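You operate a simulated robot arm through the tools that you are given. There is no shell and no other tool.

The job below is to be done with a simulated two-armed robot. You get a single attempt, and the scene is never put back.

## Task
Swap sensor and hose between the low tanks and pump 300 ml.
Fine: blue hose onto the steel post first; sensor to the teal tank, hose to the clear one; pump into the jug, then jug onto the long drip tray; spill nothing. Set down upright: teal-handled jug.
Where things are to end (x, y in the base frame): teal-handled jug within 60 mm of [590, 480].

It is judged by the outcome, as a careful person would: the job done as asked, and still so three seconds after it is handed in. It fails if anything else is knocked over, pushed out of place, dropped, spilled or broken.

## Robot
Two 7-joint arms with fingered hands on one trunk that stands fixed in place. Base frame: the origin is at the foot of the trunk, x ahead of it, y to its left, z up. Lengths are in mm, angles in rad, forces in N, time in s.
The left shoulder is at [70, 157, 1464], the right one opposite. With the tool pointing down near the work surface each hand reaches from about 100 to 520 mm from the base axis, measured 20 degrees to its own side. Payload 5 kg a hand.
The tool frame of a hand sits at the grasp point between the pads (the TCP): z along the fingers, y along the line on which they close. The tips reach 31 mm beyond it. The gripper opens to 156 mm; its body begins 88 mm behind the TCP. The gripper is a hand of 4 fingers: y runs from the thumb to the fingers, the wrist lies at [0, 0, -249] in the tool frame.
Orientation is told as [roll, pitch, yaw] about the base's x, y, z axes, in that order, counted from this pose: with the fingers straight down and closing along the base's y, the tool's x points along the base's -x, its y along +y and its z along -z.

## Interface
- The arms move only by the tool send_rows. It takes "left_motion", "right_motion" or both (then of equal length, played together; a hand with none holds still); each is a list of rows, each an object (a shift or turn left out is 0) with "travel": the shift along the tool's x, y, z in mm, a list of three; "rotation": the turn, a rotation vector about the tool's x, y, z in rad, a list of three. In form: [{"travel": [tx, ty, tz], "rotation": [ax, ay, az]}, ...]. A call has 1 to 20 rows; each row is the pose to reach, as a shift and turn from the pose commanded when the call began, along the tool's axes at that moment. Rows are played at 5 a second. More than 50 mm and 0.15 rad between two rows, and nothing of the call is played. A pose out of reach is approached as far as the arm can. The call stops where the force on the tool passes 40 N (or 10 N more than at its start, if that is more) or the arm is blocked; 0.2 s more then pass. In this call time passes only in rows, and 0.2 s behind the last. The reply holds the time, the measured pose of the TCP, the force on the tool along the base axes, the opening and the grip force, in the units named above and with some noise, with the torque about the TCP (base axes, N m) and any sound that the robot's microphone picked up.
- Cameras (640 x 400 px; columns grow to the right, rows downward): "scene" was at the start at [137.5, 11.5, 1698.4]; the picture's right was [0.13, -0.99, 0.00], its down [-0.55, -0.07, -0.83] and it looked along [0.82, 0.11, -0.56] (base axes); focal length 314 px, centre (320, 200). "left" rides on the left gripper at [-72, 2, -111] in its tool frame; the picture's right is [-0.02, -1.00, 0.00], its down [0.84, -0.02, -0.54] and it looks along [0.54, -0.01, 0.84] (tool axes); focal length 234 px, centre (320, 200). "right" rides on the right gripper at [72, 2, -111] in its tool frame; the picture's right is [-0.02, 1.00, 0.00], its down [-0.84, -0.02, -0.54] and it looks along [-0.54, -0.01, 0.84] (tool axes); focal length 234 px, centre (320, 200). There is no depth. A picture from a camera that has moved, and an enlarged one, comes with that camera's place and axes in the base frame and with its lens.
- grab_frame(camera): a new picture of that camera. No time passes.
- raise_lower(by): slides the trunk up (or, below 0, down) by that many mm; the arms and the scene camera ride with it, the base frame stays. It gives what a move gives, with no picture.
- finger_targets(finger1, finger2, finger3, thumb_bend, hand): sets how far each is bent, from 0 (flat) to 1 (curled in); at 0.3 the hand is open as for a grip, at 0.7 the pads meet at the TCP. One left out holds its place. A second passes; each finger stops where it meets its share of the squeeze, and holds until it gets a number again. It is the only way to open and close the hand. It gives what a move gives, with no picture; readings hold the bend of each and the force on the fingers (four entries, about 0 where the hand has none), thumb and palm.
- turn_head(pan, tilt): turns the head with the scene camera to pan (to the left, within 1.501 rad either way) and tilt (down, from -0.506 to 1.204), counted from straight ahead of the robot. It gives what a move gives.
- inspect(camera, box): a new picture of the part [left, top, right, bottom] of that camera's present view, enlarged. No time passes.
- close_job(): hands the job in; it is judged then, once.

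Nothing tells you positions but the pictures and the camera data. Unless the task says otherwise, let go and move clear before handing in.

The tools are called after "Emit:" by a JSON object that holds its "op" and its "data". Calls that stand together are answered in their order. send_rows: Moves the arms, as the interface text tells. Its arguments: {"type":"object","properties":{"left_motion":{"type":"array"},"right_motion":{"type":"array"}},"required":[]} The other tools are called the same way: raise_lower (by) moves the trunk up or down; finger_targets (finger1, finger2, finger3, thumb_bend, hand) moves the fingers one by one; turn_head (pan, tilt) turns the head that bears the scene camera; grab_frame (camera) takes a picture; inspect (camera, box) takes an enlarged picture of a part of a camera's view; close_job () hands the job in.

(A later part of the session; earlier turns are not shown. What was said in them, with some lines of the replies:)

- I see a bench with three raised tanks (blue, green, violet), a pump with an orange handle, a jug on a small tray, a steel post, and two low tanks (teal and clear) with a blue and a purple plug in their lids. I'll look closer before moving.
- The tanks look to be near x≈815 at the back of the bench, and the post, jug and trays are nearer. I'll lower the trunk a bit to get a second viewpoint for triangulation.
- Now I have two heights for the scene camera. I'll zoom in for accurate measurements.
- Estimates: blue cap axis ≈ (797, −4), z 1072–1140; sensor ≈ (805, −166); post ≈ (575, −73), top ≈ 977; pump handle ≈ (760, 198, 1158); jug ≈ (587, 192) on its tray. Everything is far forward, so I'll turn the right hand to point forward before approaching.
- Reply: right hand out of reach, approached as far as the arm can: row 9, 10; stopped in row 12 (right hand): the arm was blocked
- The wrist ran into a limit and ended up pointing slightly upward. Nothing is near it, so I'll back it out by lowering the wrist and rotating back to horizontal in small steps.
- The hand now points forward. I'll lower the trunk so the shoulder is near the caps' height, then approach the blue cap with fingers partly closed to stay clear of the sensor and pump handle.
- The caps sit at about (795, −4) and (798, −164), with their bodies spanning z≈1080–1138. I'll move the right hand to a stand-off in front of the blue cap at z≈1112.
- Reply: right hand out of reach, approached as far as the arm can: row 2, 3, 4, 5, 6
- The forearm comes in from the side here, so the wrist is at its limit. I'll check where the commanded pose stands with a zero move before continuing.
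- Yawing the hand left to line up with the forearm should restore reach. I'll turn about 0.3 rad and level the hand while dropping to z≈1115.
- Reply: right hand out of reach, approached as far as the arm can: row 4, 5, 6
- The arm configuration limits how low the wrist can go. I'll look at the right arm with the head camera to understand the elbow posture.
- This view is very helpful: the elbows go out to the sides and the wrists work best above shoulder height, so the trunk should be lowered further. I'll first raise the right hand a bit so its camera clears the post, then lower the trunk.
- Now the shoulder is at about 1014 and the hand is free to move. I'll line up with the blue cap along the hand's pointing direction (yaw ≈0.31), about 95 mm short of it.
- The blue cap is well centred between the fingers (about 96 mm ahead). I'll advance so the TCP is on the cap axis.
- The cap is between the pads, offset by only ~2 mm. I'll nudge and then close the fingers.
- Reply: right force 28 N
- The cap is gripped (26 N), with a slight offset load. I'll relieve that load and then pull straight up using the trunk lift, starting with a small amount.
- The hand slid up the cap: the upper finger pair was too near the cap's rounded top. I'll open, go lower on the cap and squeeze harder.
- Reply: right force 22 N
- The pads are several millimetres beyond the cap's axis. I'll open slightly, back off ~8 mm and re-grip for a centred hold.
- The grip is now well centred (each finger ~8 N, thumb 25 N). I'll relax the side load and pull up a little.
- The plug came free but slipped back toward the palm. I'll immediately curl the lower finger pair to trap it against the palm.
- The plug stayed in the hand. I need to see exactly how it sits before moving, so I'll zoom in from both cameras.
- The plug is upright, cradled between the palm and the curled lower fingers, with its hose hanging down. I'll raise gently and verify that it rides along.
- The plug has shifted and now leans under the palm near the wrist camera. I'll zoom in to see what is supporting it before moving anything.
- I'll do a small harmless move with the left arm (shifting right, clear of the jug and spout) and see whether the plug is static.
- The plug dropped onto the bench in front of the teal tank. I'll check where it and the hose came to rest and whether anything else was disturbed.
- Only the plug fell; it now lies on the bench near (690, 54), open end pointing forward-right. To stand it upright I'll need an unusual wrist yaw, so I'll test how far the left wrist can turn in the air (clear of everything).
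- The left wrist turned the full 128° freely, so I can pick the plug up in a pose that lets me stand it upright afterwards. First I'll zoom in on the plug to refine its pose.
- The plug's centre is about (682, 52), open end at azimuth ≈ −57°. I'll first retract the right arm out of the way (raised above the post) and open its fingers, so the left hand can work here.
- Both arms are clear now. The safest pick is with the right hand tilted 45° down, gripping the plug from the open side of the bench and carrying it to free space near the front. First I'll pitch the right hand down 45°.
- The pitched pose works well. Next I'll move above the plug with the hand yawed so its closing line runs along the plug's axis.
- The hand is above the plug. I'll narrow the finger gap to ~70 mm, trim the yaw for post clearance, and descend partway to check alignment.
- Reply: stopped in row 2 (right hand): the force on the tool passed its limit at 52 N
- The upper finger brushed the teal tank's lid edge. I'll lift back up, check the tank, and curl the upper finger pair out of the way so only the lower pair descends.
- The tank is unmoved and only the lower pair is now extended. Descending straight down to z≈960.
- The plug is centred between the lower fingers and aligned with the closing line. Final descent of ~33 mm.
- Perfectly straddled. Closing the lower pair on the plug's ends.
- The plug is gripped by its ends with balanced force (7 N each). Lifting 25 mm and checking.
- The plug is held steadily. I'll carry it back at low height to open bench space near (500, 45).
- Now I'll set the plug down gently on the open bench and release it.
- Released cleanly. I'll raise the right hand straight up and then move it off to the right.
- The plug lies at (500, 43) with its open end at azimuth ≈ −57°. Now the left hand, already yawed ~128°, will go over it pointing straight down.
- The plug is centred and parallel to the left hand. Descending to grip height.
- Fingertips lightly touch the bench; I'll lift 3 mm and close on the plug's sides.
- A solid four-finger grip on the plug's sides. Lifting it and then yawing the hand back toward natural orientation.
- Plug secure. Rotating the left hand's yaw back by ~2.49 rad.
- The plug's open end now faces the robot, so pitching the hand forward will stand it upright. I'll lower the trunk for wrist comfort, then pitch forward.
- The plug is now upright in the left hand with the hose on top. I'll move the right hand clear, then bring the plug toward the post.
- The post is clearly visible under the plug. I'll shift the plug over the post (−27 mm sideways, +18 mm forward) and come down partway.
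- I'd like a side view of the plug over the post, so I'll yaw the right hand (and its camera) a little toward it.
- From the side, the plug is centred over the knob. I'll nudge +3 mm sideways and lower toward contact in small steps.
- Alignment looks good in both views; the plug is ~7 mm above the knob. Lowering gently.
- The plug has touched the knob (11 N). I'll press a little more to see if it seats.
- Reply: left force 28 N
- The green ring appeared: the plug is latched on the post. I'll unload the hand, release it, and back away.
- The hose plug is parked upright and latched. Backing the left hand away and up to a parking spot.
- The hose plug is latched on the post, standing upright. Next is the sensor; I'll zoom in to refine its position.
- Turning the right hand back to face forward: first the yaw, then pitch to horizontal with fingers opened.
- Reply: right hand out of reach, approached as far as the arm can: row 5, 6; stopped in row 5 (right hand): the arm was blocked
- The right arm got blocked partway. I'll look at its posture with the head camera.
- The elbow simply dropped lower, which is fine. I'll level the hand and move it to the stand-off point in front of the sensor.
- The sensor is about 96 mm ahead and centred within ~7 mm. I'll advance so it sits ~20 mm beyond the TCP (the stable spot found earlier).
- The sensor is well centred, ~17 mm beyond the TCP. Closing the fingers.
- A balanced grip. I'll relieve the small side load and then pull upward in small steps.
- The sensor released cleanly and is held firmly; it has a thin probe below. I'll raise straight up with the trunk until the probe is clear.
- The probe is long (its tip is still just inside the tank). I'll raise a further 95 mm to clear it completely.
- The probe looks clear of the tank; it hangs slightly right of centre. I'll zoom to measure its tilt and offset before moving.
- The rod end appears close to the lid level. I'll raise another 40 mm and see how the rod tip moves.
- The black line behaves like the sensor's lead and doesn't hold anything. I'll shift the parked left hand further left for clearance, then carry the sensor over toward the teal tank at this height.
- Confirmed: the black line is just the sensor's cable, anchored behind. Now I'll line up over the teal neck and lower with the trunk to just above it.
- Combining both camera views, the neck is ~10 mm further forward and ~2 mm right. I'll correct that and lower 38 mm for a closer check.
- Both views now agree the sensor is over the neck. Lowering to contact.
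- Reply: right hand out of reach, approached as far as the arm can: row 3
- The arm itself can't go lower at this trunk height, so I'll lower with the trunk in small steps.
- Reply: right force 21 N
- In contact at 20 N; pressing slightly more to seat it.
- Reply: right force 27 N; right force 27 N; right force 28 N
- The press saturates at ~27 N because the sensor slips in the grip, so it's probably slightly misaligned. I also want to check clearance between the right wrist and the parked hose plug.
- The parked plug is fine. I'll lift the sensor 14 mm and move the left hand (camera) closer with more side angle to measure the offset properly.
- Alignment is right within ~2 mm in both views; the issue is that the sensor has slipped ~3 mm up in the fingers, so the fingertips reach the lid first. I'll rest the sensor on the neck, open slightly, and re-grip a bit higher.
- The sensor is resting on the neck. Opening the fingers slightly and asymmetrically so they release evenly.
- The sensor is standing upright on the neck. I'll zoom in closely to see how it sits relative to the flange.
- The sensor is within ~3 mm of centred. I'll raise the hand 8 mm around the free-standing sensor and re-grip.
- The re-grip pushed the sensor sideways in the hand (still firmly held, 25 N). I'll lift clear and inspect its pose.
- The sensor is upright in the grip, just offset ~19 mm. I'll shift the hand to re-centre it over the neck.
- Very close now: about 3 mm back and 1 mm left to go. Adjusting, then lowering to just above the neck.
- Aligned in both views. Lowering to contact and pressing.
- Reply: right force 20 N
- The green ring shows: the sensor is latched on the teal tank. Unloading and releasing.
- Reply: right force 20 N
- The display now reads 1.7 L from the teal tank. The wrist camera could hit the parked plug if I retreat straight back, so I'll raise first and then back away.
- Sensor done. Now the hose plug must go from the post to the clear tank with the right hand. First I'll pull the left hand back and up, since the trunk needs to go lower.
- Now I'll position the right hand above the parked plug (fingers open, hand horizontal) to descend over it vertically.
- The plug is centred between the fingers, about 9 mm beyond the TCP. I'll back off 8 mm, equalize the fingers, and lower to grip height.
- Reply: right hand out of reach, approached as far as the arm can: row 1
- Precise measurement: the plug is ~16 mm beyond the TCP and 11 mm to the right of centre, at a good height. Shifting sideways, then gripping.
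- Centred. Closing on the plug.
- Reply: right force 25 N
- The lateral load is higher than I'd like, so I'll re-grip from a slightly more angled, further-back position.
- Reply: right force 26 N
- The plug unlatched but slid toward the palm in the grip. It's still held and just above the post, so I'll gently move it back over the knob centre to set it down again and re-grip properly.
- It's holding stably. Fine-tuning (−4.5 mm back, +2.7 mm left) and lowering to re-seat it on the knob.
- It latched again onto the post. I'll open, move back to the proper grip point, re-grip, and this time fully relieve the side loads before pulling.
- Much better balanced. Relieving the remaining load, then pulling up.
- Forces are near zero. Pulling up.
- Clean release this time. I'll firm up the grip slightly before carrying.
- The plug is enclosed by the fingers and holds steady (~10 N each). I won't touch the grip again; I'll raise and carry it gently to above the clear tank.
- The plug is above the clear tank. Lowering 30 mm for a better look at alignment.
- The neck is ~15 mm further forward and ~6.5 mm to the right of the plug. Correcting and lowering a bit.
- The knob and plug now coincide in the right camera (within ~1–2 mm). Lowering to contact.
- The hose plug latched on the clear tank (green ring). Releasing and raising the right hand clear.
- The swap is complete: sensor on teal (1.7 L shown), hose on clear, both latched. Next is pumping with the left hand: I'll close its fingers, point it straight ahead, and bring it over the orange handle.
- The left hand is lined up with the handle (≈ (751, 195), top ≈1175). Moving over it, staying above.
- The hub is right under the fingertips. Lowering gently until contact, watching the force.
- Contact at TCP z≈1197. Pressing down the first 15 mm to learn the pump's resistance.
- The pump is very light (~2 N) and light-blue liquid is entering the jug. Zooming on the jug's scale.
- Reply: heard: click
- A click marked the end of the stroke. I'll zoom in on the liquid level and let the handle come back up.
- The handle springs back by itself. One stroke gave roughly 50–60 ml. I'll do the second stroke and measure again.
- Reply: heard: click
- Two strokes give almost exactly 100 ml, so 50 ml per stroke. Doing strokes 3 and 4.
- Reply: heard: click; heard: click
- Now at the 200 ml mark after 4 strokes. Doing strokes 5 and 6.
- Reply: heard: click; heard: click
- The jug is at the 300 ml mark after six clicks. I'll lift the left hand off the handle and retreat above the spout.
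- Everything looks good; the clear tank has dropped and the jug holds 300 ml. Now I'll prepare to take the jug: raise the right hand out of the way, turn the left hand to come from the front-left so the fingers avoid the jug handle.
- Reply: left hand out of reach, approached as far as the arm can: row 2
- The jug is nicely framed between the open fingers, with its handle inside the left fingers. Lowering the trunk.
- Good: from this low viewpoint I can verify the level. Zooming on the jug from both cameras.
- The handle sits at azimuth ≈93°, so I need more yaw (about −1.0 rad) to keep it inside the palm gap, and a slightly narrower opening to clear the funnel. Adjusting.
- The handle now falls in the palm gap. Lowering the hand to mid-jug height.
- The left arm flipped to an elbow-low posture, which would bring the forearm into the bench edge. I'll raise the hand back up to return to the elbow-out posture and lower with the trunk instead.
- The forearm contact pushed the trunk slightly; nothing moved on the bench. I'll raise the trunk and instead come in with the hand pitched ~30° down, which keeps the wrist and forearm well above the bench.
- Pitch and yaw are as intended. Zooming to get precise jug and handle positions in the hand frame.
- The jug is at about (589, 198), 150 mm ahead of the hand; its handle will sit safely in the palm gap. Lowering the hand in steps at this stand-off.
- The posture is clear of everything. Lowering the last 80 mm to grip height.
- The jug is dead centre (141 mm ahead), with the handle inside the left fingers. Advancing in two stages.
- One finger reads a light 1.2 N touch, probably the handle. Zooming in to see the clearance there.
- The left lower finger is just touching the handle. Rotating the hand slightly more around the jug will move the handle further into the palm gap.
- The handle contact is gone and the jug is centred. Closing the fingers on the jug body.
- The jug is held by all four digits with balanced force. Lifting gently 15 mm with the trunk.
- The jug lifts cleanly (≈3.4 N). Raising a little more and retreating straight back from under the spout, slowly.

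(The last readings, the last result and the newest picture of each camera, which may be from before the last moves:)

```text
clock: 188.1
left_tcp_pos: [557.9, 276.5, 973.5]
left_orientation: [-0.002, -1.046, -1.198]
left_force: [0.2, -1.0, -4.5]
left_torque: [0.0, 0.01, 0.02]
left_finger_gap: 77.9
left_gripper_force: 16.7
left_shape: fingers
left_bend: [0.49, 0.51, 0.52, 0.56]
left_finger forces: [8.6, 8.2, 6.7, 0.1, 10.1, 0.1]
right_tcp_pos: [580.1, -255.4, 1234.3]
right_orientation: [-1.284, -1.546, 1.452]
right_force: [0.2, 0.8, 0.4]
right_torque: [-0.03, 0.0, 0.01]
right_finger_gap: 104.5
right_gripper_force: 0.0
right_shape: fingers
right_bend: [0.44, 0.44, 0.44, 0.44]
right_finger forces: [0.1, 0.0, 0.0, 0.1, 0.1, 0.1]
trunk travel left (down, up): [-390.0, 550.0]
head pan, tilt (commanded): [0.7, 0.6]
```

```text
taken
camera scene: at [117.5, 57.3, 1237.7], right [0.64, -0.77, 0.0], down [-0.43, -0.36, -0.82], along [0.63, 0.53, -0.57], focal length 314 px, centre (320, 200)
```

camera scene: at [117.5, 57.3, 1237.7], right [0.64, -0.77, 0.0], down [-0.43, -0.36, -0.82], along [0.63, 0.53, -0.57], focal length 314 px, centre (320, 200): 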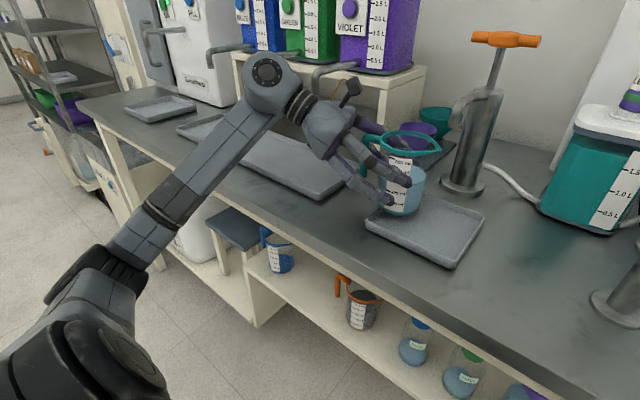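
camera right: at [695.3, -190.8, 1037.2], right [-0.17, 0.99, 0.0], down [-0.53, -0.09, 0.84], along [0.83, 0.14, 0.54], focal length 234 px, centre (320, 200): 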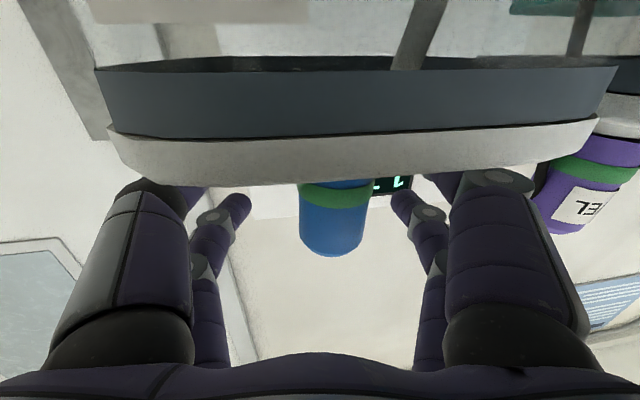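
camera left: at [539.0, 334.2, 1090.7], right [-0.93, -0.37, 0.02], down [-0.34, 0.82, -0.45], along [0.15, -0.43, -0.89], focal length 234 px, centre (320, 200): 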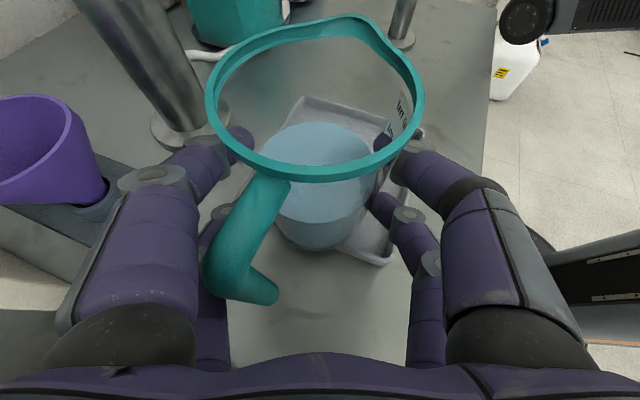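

The jug is clear of the spout and level. Now I'll swing it left while gradually turning the hand, slowly.

Emit:
{"op": "send_rows", "data": {"left_motion": [{"travel": [4.4, -0.4, -7.6], "rotation": [-0.046, 0, -0.027]}, {"travel": [8.7, -0.9, -15.1], "rotation": [-0.092, 0, -0.053]}, {"travel": [13.1, -1.3, -22.6], "rotation": [-0.138, 0, -0.08]}, {"travel": [17.3, -1.7, -29.9], "rotation": [-0.185, 0, -0.107]}, {"travel": [21.6, -2.1, -37.4], "rotation": [-0.231, 0, -0.134]}, {"travel": [26, -2.5, -44.8], "rotation": [-0.277, 0, -0.16]}, {"travel": [30.1, -2.9, -52], "rotation": [-0.323, 0, -0.187]}, {"travel": [34.4, -3.3, -59.4], "rotation": [-0.369, 0, -0.214]}, {"travel": [38.5, -3.5, -66.6], "rotation": [-0.415, 0, -0.24]}, {"travel": [42.6, -3.8, -73.7], "rotation": [-0.461, 0, -0.267]}, {"travel": [46.8, -4.1, -80.9], "rotation": [-0.507, 0, -0.294]}, {"travel": [51, -4.5, -88], "rotation": [-0.554, 0, -0.321]}]}}

Emit:
{"op": "grab_frame", "data": {"camera": "left"}}

Emit:
{"op": "grab_frame", "data": {"camera": "scene"}}

```text
clock: 190.7
left_tcp_pos: [516.1, 368.1, 973.0]
left_orientation: [-0.003, -1.046, -0.558]
left_force: [-0.5, 0.3, -3.8]
left_torque: [-0.02, 0.06, 0.02]
left_finger_gap: 77.1
left_gripper_force: 16.4
left_shape: fingers
left_bend: [0.49, 0.51, 0.52, 0.56]
left_finger forces: [8.5, 8.2, 6.6, 0.0, 10.0, 0.0]
right_tcp_pos: [579.5, -255.5, 1233.7]
right_orientation: [-1.29, -1.546, 1.453]
right_force: [1.1, -0.3, -0.1]
right_torque: [-0.02, -0.02, 0.0]
right_finger_gap: 104.6
right_gripper_force: 0.1
right_shape: fingers
right_bend: [0.44, 0.44, 0.44, 0.44]
right_finger forces: [0.0, 0.0, 0.0, 0.0, 0.0, 0.0]
trunk travel left (down, up): [-390.0, 550.0]
head pan, tilt (commanded): [0.7, 0.6]
```

```text
taken
camera left: at [466.7, 402.2, 1090.1], right [-0.52, -0.85, 0.02], down [-0.77, 0.46, -0.45], along [0.38, -0.25, -0.89], focal length 234 px, centre (320, 200)
```

left: 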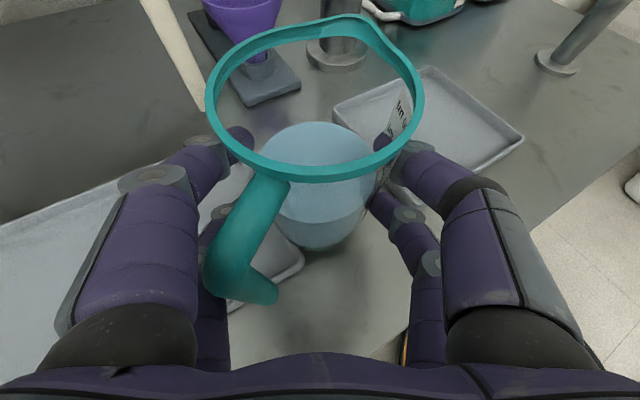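

```text
taken
camera scene: at [117.3, 57.1, 1237.7], right [0.64, -0.77, 0.0], down [-0.43, -0.36, -0.82], along [0.63, 0.53, -0.57], focal length 314 px, centre (320, 200)
```

scene: 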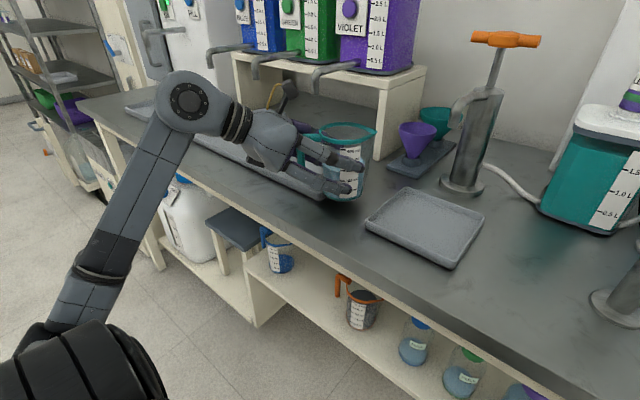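

Level and steady. Continuing left along the long tray's front, turning the hand further.

Emit:
{"op": "send_rows", "data": {"left_motion": [{"travel": [1.5, 7.7, -2.5], "rotation": [-0.046, 0, -0.027]}, {"travel": [2.9, 15.4, -4.9], "rotation": [-0.093, 0, -0.054]}, {"travel": [4.3, 23.2, -7.4], "rotation": [-0.139, 0, -0.08]}, {"travel": [5.7, 30.9, -9.8], "rotation": [-0.185, 0, -0.107]}, {"travel": [7, 38.7, -12.1], "rotation": [-0.232, 0, -0.134]}, {"travel": [8.3, 46.3, -14.4], "rotation": [-0.278, 0, -0.161]}, {"travel": [9.7, 54.1, -16.7], "rotation": [-0.324, 0, -0.188]}, {"travel": [10.9, 61.9, -18.8], "rotation": [-0.37, 0, -0.214]}]}}

Emit:
{"op": "grab_frame", "data": {"camera": "left"}}

Emit:
{"op": "grab_frame", "data": {"camera": "scene"}}

```text
clock: 192.5
left_tcp_pos: [531.6, 433.2, 972.9]
left_orientation: [-0.002, -1.044, -0.132]
left_force: [0.1, 0.4, -2.8]
left_torque: [-0.04, 0.0, 0.0]
left_finger_gap: 77.2
left_gripper_force: 17.1
left_shape: fingers
left_bend: [0.49, 0.51, 0.52, 0.56]
left_finger forces: [8.5, 8.3, 6.6, 0.1, 10.0, 0.1]
right_tcp_pos: [578.5, -255.1, 1232.8]
right_orientation: [-1.276, -1.547, 1.445]
right_force: [0.0, -0.8, -0.2]
right_torque: [-0.02, -0.04, 0.0]
right_finger_gap: 104.4
right_gripper_force: 0.1
right_shape: fingers
right_bend: [0.44, 0.44, 0.44, 0.44]
right_finger forces: [0.0, 0.1, 0.1, 0.1, 0.0, 0.0]
trunk travel left (down, up): [-390.0, 550.0]
head pan, tilt (commanded): [0.7, 0.6]
```

```text
taken
camera left: at [473.3, 444.5, 1090.5], right [-0.12, -0.99, 0.02], down [-0.89, 0.1, -0.45], along [0.45, -0.07, -0.89], focal length 234 px, centre (320, 200)
```

left: 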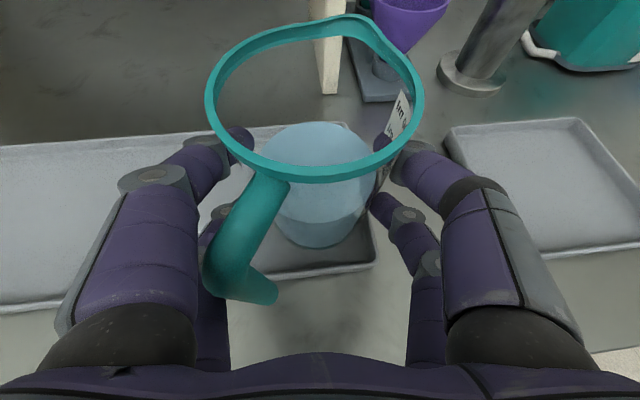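

```text
taken
camera scene: at [117.6, 57.2, 1237.7], right [0.64, -0.77, 0.0], down [-0.43, -0.36, -0.82], along [0.63, 0.53, -0.57], focal length 314 px, centre (320, 200)
```

scene: 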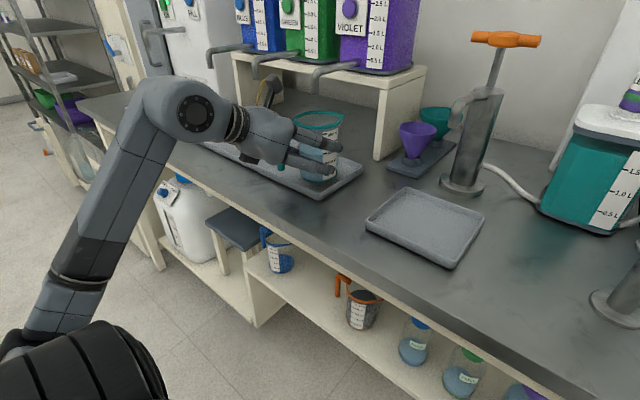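

On track. Final slow approach to above (590, 479) on the long tray, passing beneath the violet spout with clearance.

Emit:
{"op": "send_rows", "data": {"left_motion": [{"travel": [-2.9, 7.9, 4.9], "rotation": [-0.041, 0, -0.024]}, {"travel": [-5.7, 16, 9.8], "rotation": [-0.081, 0, -0.047]}, {"travel": [-8.6, 24, 14.8], "rotation": [-0.122, 0, -0.071]}, {"travel": [-11.5, 32, 19.8], "rotation": [-0.163, 0, -0.094]}, {"travel": [-14.4, 40, 24.8], "rotation": [-0.204, 0, -0.118]}, {"travel": [-17.3, 48.1, 29.9], "rotation": [-0.244, 0, -0.141]}]}}

Emit:
{"op": "grab_frame", "data": {"camera": "left"}}

Emit:
{"op": "inspect", "data": {"camera": "scene", "box": [180, 40, 400, 220]}}

```text
clock: 193.9
left_tcp_pos: [571.1, 477.0, 972.8]
left_orientation: [-0.002, -1.045, 0.151]
left_force: [-0.7, 0.5, -3.3]
left_torque: [-0.02, 0.01, -0.01]
left_finger_gap: 77.4
left_gripper_force: 16.6
left_shape: fingers
left_bend: [0.49, 0.51, 0.52, 0.56]
left_finger forces: [8.5, 8.2, 6.6, 0.1, 10.0, 0.1]
right_tcp_pos: [577.6, -255.2, 1233.7]
right_orientation: [-1.273, -1.547, 1.441]
right_force: [0.2, 0.1, 0.5]
right_torque: [0.02, -0.01, -0.04]
right_finger_gap: 104.6
right_gripper_force: 0.0
right_shape: fingers
right_bend: [0.44, 0.44, 0.44, 0.44]
right_finger forces: [0.0, 0.0, 0.0, 0.0, 0.0, 0.0]
trunk travel left (down, up): [-390.0, 550.0]
head pan, tilt (commanded): [0.7, 0.6]
```

```text
taken
camera left: at [512.4, 471.1, 1089.5], right [0.16, -0.99, 0.02], down [-0.88, -0.15, -0.45], along [0.45, 0.05, -0.89], focal length 234 px, centre (320, 200)
```

left: 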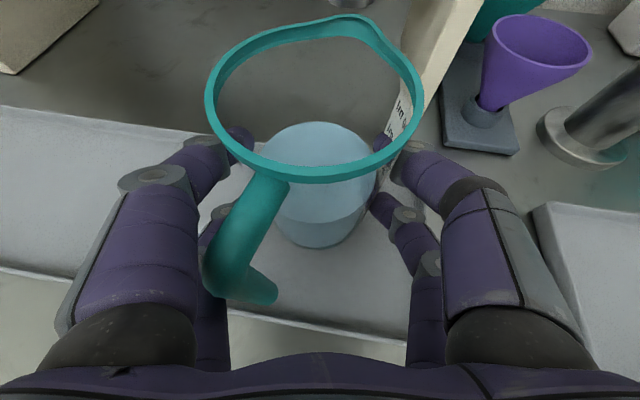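

```text
2.22 times, centred on (290, 130) of scene
camera zoom: at [117.7, 57.2, 1237.6], right [0.64, -0.77, 0.0], down [-0.43, -0.36, -0.82], along [0.63, 0.53, -0.57], focal length 697 px, centre (387, 356)
```

zoom: 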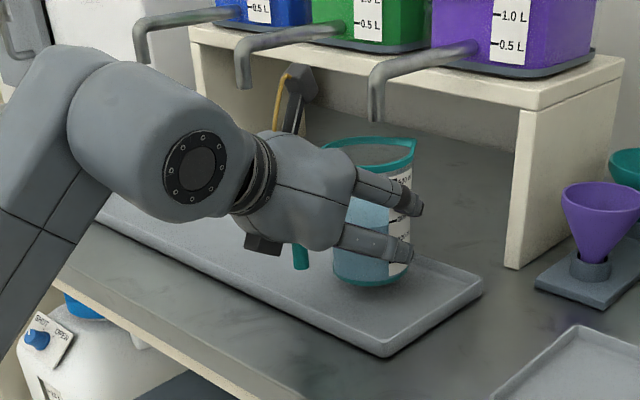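

The jug is right over the target. Lowering slowly with the trunk.

Emit:
{"op": "raise_lower", "data": {"by": -12}}

Emit:
{"op": "raise_lower", "data": {"by": -3}}

Emit:
{"op": "inspect", "data": {"camera": "scene", "box": [180, 40, 400, 220]}}

```text
clock: 194.5
left_tcp_pos: [570.7, 477.7, 959.7]
left_orientation: [-0.002, -1.045, 0.151]
left_force: [0.5, 0.1, -3.9]
left_torque: [-0.06, 0.03, -0.01]
left_finger_gap: 77.4
left_gripper_force: 17.2
left_shape: fingers
left_bend: [0.49, 0.51, 0.52, 0.56]
left_finger forces: [8.4, 8.2, 6.6, 0.1, 10.1, 0.0]
right_tcp_pos: [578.7, -256.2, 1220.8]
right_orientation: [-1.291, -1.545, 1.457]
right_force: [1.2, -0.5, 0.5]
right_torque: [-0.01, 0.0, 0.03]
right_finger_gap: 104.7
right_gripper_force: 0.0
right_shape: fingers
right_bend: [0.44, 0.44, 0.44, 0.44]
right_finger forces: [0.0, 0.0, 0.0, 0.0, 0.0, 0.1]
trunk travel left (down, up): [-378.0, 562.0]
head pan, tilt (commanded): [0.7, 0.6]
```

```text
clock: 195.0
left_tcp_pos: [571.2, 476.8, 957.0]
left_orientation: [0.0, -1.045, 0.151]
left_force: [0.1, 0.7, -3.0]
left_torque: [-0.04, 0.04, -0.02]
left_finger_gap: 77.4
left_gripper_force: 16.9
left_shape: fingers
left_bend: [0.49, 0.51, 0.52, 0.56]
left_finger forces: [8.5, 8.2, 6.5, 0.0, 10.0, 0.0]
right_tcp_pos: [577.8, -256.1, 1216.8]
right_orientation: [-1.282, -1.547, 1.451]
right_force: [-0.3, 0.4, 0.0]
right_torque: [0.0, -0.03, 0.0]
right_finger_gap: 104.4
right_gripper_force: 0.0
right_shape: fingers
right_bend: [0.44, 0.44, 0.44, 0.44]
right_finger forces: [0.0, 0.0, 0.0, 0.1, 0.1, 0.0]
trunk travel left (down, up): [-375.0, 565.0]
head pan, tilt (commanded): [0.7, 0.6]
```

```text
2.22 times, centred on (290, 130) of scene
camera zoom: at [117.5, 57.1, 1222.7], right [0.64, -0.77, 0.0], down [-0.43, -0.36, -0.82], along [0.63, 0.53, -0.57], focal length 697 px, centre (387, 356)
```

zoom: 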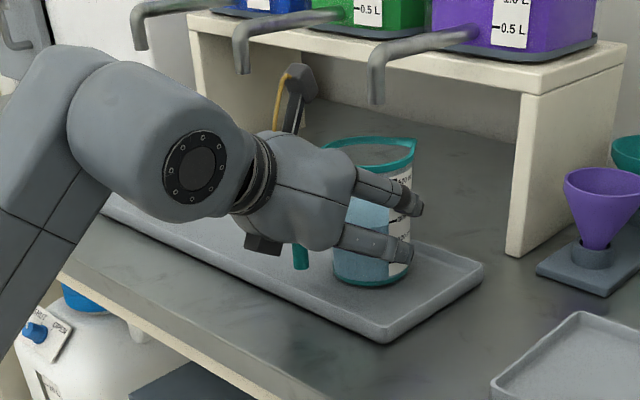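

Emit:
{"op": "raise_lower", "data": {"by": -2}}

Emit:
{"op": "raise_lower", "data": {"by": -1.5}}

```text
clock: 195.6
left_tcp_pos: [571.7, 476.7, 956.3]
left_orientation: [0.0, -1.048, 0.149]
left_force: [2.4, 0.2, 2.1]
left_torque: [0.11, -0.07, -0.04]
left_finger_gap: 77.5
left_gripper_force: 16.5
left_shape: fingers
left_bend: [0.49, 0.51, 0.52, 0.56]
left_finger forces: [8.1, 8.3, 6.5, 0.0, 10.2, 0.0]
right_tcp_pos: [578.5, -255.7, 1216.5]
right_orientation: [-1.289, -1.547, 1.456]
right_force: [-0.4, 0.1, 1.1]
right_torque: [-0.02, 0.01, 0.03]
right_finger_gap: 104.3
right_gripper_force: 0.1
right_shape: fingers
right_bend: [0.44, 0.44, 0.44, 0.44]
right_finger forces: [0.0, 0.0, 0.0, 0.0, 0.0, 0.0]
trunk travel left (down, up): [-373.0, 567.0]
head pan, tilt (commanded): [0.7, 0.6]
```

```text
clock: 196.1
left_tcp_pos: [571.6, 476.5, 955.0]
left_orientation: [0.002, -1.048, 0.146]
left_force: [3.8, 0.8, 9.3]
left_torque: [0.32, -0.15, -0.08]
left_finger_gap: 77.4
left_gripper_force: 16.8
left_shape: fingers
left_bend: [0.49, 0.51, 0.52, 0.56]
left_finger forces: [8.2, 8.2, 6.4, 0.1, 10.3, 0.0]
right_tcp_pos: [578.0, -256.6, 1215.4]
right_orientation: [-1.301, -1.545, 1.465]
right_force: [-0.2, 0.1, -0.4]
right_torque: [0.0, -0.03, 0.02]
right_finger_gap: 104.5
right_gripper_force: 0.1
right_shape: fingers
right_bend: [0.44, 0.44, 0.44, 0.44]
right_finger forces: [0.1, 0.1, 0.0, 0.1, 0.1, 0.0]
trunk travel left (down, up): [-372.0, 568.0]
head pan, tilt (commanded): [0.7, 0.6]
```

The jug is on the tray. Relieving the small excess load and opening the fingers evenly.

Emit:
{"op": "raise_lower", "data": {"by": 1.2}}

Emit:
{"op": "finger_targets", "data": {"hand": "left", "finger1": 0.46, "finger2": 0.48, "finger3": 0.485, "thumb_bend": 0.525}}

Emit:
{"op": "finger_targets", "data": {"hand": "left", "finger1": 0.42, "finger2": 0.42, "finger3": 0.42, "thumb_bend": 0.42}}

Emit:
{"op": "grab_frame", "data": {"camera": "left"}}

Emit:
{"op": "inspect", "data": {"camera": "scene", "box": [180, 40, 400, 220]}}

```text
clock: 196.6
left_tcp_pos: [571.2, 477.1, 955.3]
left_orientation: [0.0, -1.048, 0.149]
left_force: [4.6, 0.9, 8.8]
left_torque: [0.28, -0.2, -0.13]
left_finger_gap: 77.6
left_gripper_force: 16.5
left_shape: fingers
left_bend: [0.49, 0.51, 0.52, 0.56]
left_finger forces: [8.1, 8.2, 6.5, 0.0, 10.3, 0.0]
right_tcp_pos: [579.1, -256.3, 1215.3]
right_orientation: [-1.295, -1.545, 1.464]
right_force: [1.0, -0.9, -0.6]
right_torque: [0.0, -0.05, -0.01]
right_finger_gap: 104.5
right_gripper_force: 0.1
right_shape: fingers
right_bend: [0.44, 0.44, 0.44, 0.44]
right_finger forces: [0.1, 0.1, 0.0, 0.0, 0.1, 0.0]
trunk travel left (down, up): [-373.0, 567.0]
head pan, tilt (commanded): [0.7, 0.6]
```

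```text
clock: 197.6
left_tcp_pos: [571.6, 476.0, 954.9]
left_orientation: [-0.001, -1.046, 0.148]
left_force: [0.3, -0.3, 0.1]
left_torque: [0.01, 0.03, 0.0]
left_finger_gap: 85.4
left_gripper_force: 0.4
left_shape: fingers
left_bend: [0.46, 0.48, 0.48, 0.52]
left_finger forces: [0.1, 0.1, 0.0, 0.0, 0.4, 0.1]
right_tcp_pos: [578.4, -255.6, 1216.3]
right_orientation: [-1.286, -1.546, 1.453]
right_force: [-0.9, 0.2, 0.6]
right_torque: [0.01, -0.05, -0.01]
right_finger_gap: 104.5
right_gripper_force: 0.0
right_shape: fingers
right_bend: [0.44, 0.44, 0.44, 0.44]
right_finger forces: [0.1, 0.1, 0.1, 0.1, 0.1, 0.0]
trunk travel left (down, up): [-373.0, 567.0]
head pan, tilt (commanded): [0.7, 0.6]
```

```text
clock: 198.6
left_tcp_pos: [572.2, 476.2, 954.6]
left_orientation: [-0.001, -1.045, 0.148]
left_force: [0.1, -0.4, 0.8]
left_torque: [0.02, -0.02, 0.0]
left_finger_gap: 112.5
left_gripper_force: 0.0
left_shape: fingers
left_bend: [0.42, 0.42, 0.42, 0.42]
left_finger forces: [0.1, 0.1, 0.0, 0.0, 0.0, 0.1]
right_tcp_pos: [577.9, -255.2, 1215.1]
right_orientation: [-1.29, -1.547, 1.454]
right_force: [0.2, -0.7, -0.1]
right_torque: [0.04, -0.02, 0.03]
right_finger_gap: 104.6
right_gripper_force: 0.1
right_shape: fingers
right_bend: [0.44, 0.44, 0.44, 0.44]
right_finger forces: [0.0, 0.0, 0.0, 0.1, 0.1, 0.1]
trunk travel left (down, up): [-373.0, 567.0]
head pan, tilt (commanded): [0.7, 0.6]
```

```text
taken
camera left: at [512.0, 470.6, 1072.7], right [0.16, -0.99, 0.02], down [-0.88, -0.15, -0.45], along [0.45, 0.05, -0.89], focal length 234 px, centre (320, 200)
```

left: 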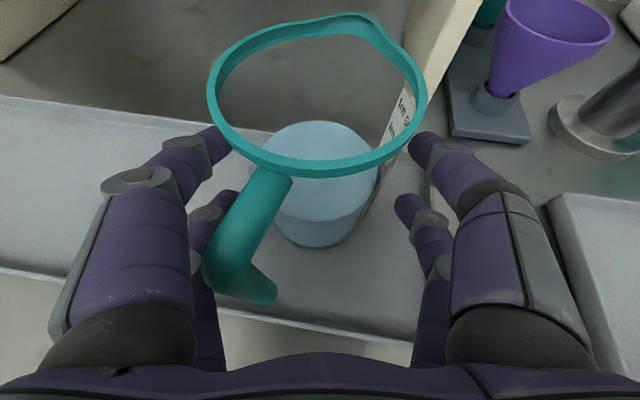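

```text
2.22 times, centred on (290, 130) of scene
camera zoom: at [117.3, 56.9, 1220.4], right [0.64, -0.77, 0.0], down [-0.43, -0.36, -0.82], along [0.63, 0.53, -0.57], focal length 697 px, centre (387, 356)
```

zoom: 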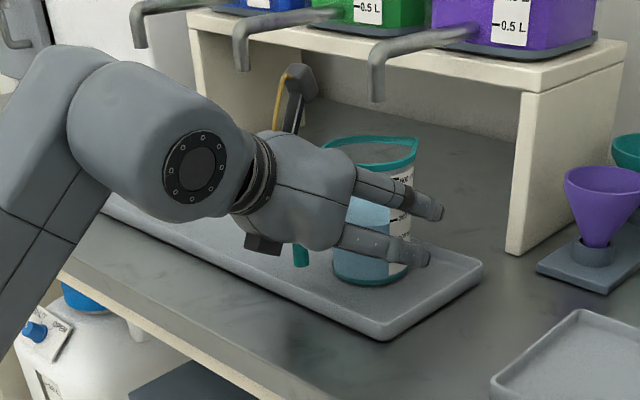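

Released and standing upright. Opening a bit more and backing straight out, keeping the jug's handle between the fingers.

Emit:
{"op": "finger_targets", "data": {"hand": "left", "finger1": 0.36, "finger2": 0.36, "finger3": 0.38, "thumb_bend": 0.38}}

Emit:
{"op": "send_rows", "data": {"left_motion": [{"travel": [6, 1, -10.5]}, {"travel": [12, 2, -21]}, {"travel": [18, 3, -31]}]}}

Emit:
{"op": "grab_frame", "data": {"camera": "left"}}

```text
clock: 199.6
left_tcp_pos: [571.1, 476.7, 955.2]
left_orientation: [-0.002, -1.046, 0.148]
left_force: [0.6, -0.2, 0.1]
left_torque: [-0.01, -0.01, 0.0]
left_finger_gap: 132.2
left_gripper_force: 0.1
left_shape: fingers
left_bend: [0.36, 0.36, 0.38, 0.38]
left_finger forces: [0.1, 0.0, 0.0, 0.0, 0.0, 0.1]
right_tcp_pos: [578.2, -256.1, 1215.2]
right_orientation: [-1.288, -1.547, 1.456]
right_force: [-0.5, 0.6, 0.1]
right_torque: [-0.02, 0.0, 0.0]
right_finger_gap: 104.3
right_gripper_force: 0.1
right_shape: fingers
right_bend: [0.44, 0.44, 0.44, 0.44]
right_finger forces: [0.0, 0.0, 0.0, 0.0, 0.1, 0.1]
trunk travel left (down, up): [-373.0, 567.0]
head pan, tilt (commanded): [0.7, 0.6]
```

```text
clock: 200.4
left_tcp_pos: [534.6, 472.7, 953.9]
left_orientation: [-0.001, -1.045, 0.15]
left_force: [0.3, 1.2, 0.9]
left_torque: [-0.02, 0.0, -0.02]
left_finger_gap: 132.3
left_gripper_force: 0.0
left_shape: fingers
left_bend: [0.36, 0.36, 0.38, 0.38]
left_finger forces: [0.0, 0.0, 0.0, 0.1, 0.0, 0.0]
right_tcp_pos: [578.9, -256.0, 1214.6]
right_orientation: [-1.303, -1.546, 1.468]
right_force: [-0.3, 0.2, -0.5]
right_torque: [0.01, 0.0, -0.03]
right_finger_gap: 104.7
right_gripper_force: 0.2
right_shape: fingers
right_bend: [0.44, 0.44, 0.44, 0.44]
right_finger forces: [0.1, 0.0, 0.0, 0.0, 0.1, 0.0]
trunk travel left (down, up): [-373.0, 567.0]
head pan, tilt (commanded): [0.7, 0.6]
```

```text
taken
camera left: at [474.9, 467.3, 1071.8], right [0.16, -0.99, 0.02], down [-0.88, -0.15, -0.45], along [0.45, 0.05, -0.89], focal length 234 px, centre (320, 200)
```

left: 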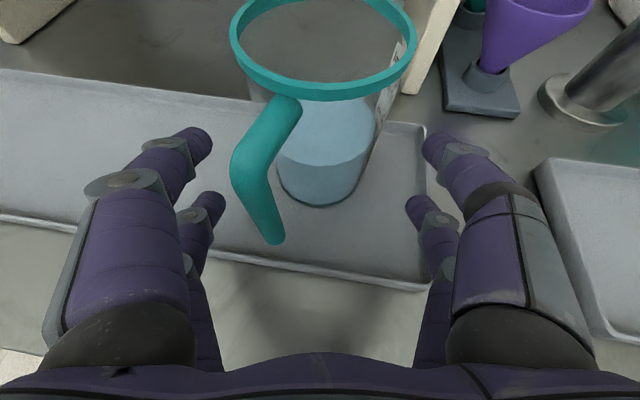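

Clear of the jug. Continuing to back away and then rising.

Emit:
{"op": "send_rows", "data": {"left_motion": [{"travel": [10, 0, -17]}, {"travel": [20, 0, -35]}, {"travel": [30, 0, -52]}, {"travel": [40, 0, -69]}, {"travel": [10, 0, -86]}, {"travel": [-25, 0, -106]}, {"travel": [-60, 0, -126]}]}}

Emit:
{"op": "grab_frame", "data": {"camera": "scene"}}

Emit:
{"op": "grab_frame", "data": {"camera": "left"}}

```text
clock: 202.0
left_tcp_pos: [461.5, 464.0, 1071.8]
left_orientation: [0.002, -1.045, 0.149]
left_force: [0.3, -0.3, -0.8]
left_torque: [0.0, 0.01, 0.02]
left_finger_gap: 132.4
left_gripper_force: 0.1
left_shape: fingers
left_bend: [0.36, 0.36, 0.38, 0.38]
left_finger forces: [0.0, 0.0, 0.0, 0.0, 0.1, 0.1]
right_tcp_pos: [579.0, -256.5, 1215.1]
right_orientation: [-1.283, -1.545, 1.449]
right_force: [1.0, -0.3, 0.5]
right_torque: [0.01, -0.03, 0.01]
right_finger_gap: 104.7
right_gripper_force: 0.0
right_shape: fingers
right_bend: [0.44, 0.44, 0.44, 0.44]
right_finger forces: [0.0, 0.1, 0.1, 0.1, 0.1, 0.1]
trunk travel left (down, up): [-373.0, 567.0]
head pan, tilt (commanded): [0.7, 0.6]
```

```text
taken
camera scene: at [117.4, 56.2, 1220.3], right [0.64, -0.77, 0.0], down [-0.43, -0.36, -0.83], along [0.63, 0.53, -0.56], focal length 314 px, centre (320, 200)
```

scene: 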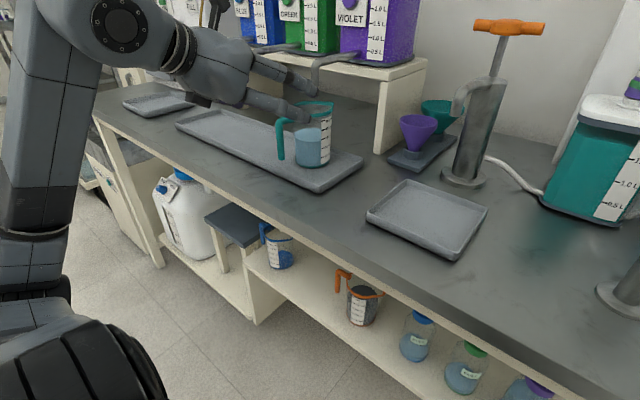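

```text
taken
camera left: at [401.6, 457.8, 1188.4], right [0.16, -0.99, 0.02], down [-0.88, -0.15, -0.45], along [0.45, 0.05, -0.89], focal length 234 px, centre (320, 200)
```

left: 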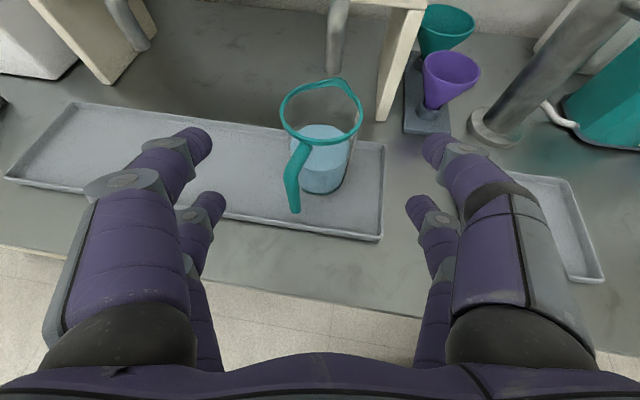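

The jug stands on the long tray at about (596, 478). I'll raise the trunk a little and take a last look at everything before handing in.

Emit:
{"op": "raise_lower", "data": {"by": 120}}

Emit:
{"op": "turn_head", "data": {"pan": 0.2, "tilt": 0.6}}

Emit:
{"op": "grab_frame", "data": {"camera": "scene"}}

Emit:
{"op": "inspect", "data": {"camera": "scene", "box": [300, 60, 560, 260]}}

Emit:
{"op": "inspect", "data": {"camera": "scene", "box": [0, 80, 300, 320]}}

```text
clock: 203.5
left_tcp_pos: [462.0, 465.6, 1189.8]
left_orientation: [-0.001, -1.047, 0.149]
left_force: [0.7, -0.4, -0.3]
left_torque: [0.0, 0.02, -0.03]
left_finger_gap: 132.3
left_gripper_force: 0.1
left_shape: fingers
left_bend: [0.36, 0.36, 0.38, 0.38]
left_finger forces: [0.0, 0.0, 0.1, 0.1, 0.0, 0.0]
right_tcp_pos: [579.3, -255.9, 1335.9]
right_orientation: [-1.28, -1.546, 1.445]
right_force: [0.4, 0.6, 0.4]
right_torque: [-0.05, 0.0, 0.0]
right_finger_gap: 104.5
right_gripper_force: 0.1
right_shape: fingers
right_bend: [0.44, 0.44, 0.44, 0.44]
right_finger forces: [0.0, 0.1, 0.1, 0.0, 0.0, 0.0]
trunk travel left (down, up): [-493.0, 447.0]
head pan, tilt (commanded): [0.7, 0.6]
```

```text
clock: 204.4
left_tcp_pos: [460.9, 465.1, 1190.9]
left_orientation: [0.001, -1.047, 0.148]
left_force: [0.2, -0.8, 0.2]
left_torque: [-0.01, 0.01, 0.0]
left_finger_gap: 132.2
left_gripper_force: 0.0
left_shape: fingers
left_bend: [0.36, 0.36, 0.38, 0.38]
left_finger forces: [0.1, 0.1, 0.0, 0.1, 0.0, 0.0]
right_tcp_pos: [579.3, -255.9, 1335.5]
right_orientation: [-1.288, -1.547, 1.455]
right_force: [-0.2, -0.4, 0.5]
right_torque: [0.03, -0.02, 0.02]
right_finger_gap: 104.5
right_gripper_force: 0.0
right_shape: fingers
right_bend: [0.44, 0.44, 0.44, 0.44]
right_finger forces: [0.0, 0.1, 0.1, 0.0, 0.1, 0.0]
trunk travel left (down, up): [-493.0, 447.0]
head pan, tilt (commanded): [0.201, 0.6]
```

```text
taken
camera scene: at [136.3, 17.7, 1340.4], right [0.2, -0.98, 0.0], down [-0.55, -0.11, -0.82], along [0.81, 0.16, -0.57], focal length 314 px, centre (320, 200)
```

scene: 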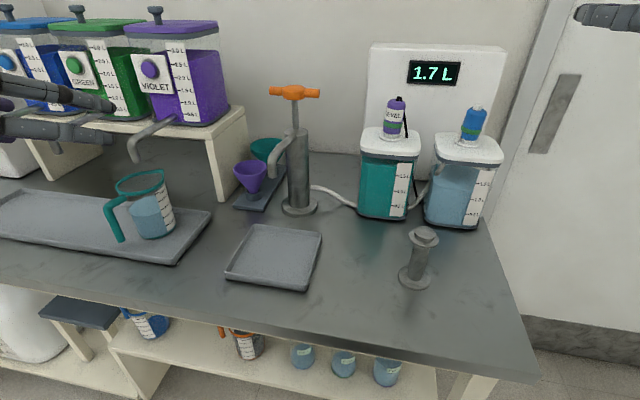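

```text
2.00 times, centred on (430, 160) of scene
camera zoom: at [136.3, 17.7, 1340.4], right [0.2, -0.98, 0.0], down [-0.55, -0.11, -0.82], along [0.81, 0.16, -0.57], focal length 628 px, centre (100, 280)
```

zoom: 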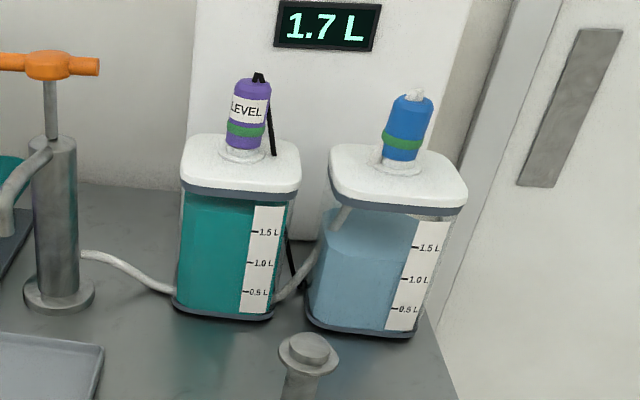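

```text
1.67 times, centred on (150, 200) of scene
camera zoom: at [136.3, 17.7, 1340.4], right [0.2, -0.98, 0.0], down [-0.55, -0.11, -0.82], along [0.81, 0.16, -0.57], focal length 523 px, centre (603, 200)
```

zoom: 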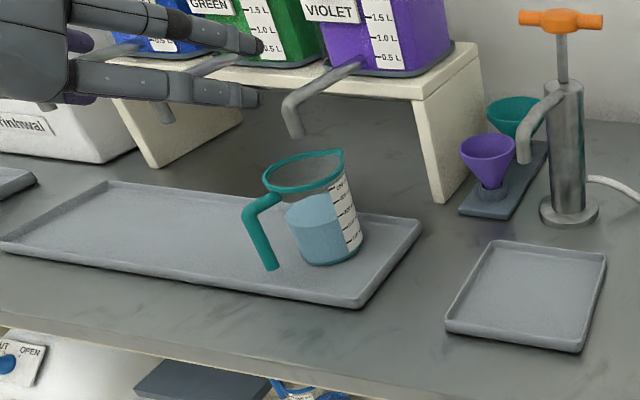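

I dropped the blue hose plug onto the bench once, when I first pulled it from the teal tank. I picked it up and parked it on the steel post before moving the sensor.

What the last pictures show:
- **Sensor:** it is latched on the teal tank with its green ring showing, and the display reads 1.7 L.
- **Hose:** it is latched on the clear tank with its green ring showing.
- **Pumping:** six strokes of about 50 ml brought the jug to the 300 ml mark.
- **Jug:** it stands upright on the long drip tray at about (596, 478), about 6 mm from the target.
- **Everything else:** nothing looks moved or spilled, although a finger pressed on the teal tank's lid edge once. Both hands are clear, so I'm handing in now.

Emit:
{"op": "close_job", "data": {}}

```text
The job is handed in.
```

I've handed the job in with the sensor and hose swapped, 300 ml pumped, and the jug on the long drip tray. I don't have the verdict.

**One slip:** I dropped the blue hose plug about 180 mm onto the bench when I first pulled it from the teal tank. I picked it up and parked it on the steel post before moving the sensor, so the order you asked for was kept. I saw no spill or damage from the fall.

| Item | Where it ended |
|---|---|
| Sensor | Latched on the teal tank, green ring showing, display reads 1.7 L |
| Hose | Latched on the clear tank, green ring showing |
| Jug contents | At the 300 ml mark, after six pump strokes of about 50 ml each |
| Jug | Upright on the long drip tray at about (596, 478), roughly 6 mm from the target |

Two other contacts happened along the way, neither of which moved anything that I could see:
- A finger pressed on the front edge of the teal tank's lid, with about 52 N.
- The left arm pressed on something, probably the bench edge, hard enough to push the robot back about 8 mm.

Both hands were clear when I handed in.
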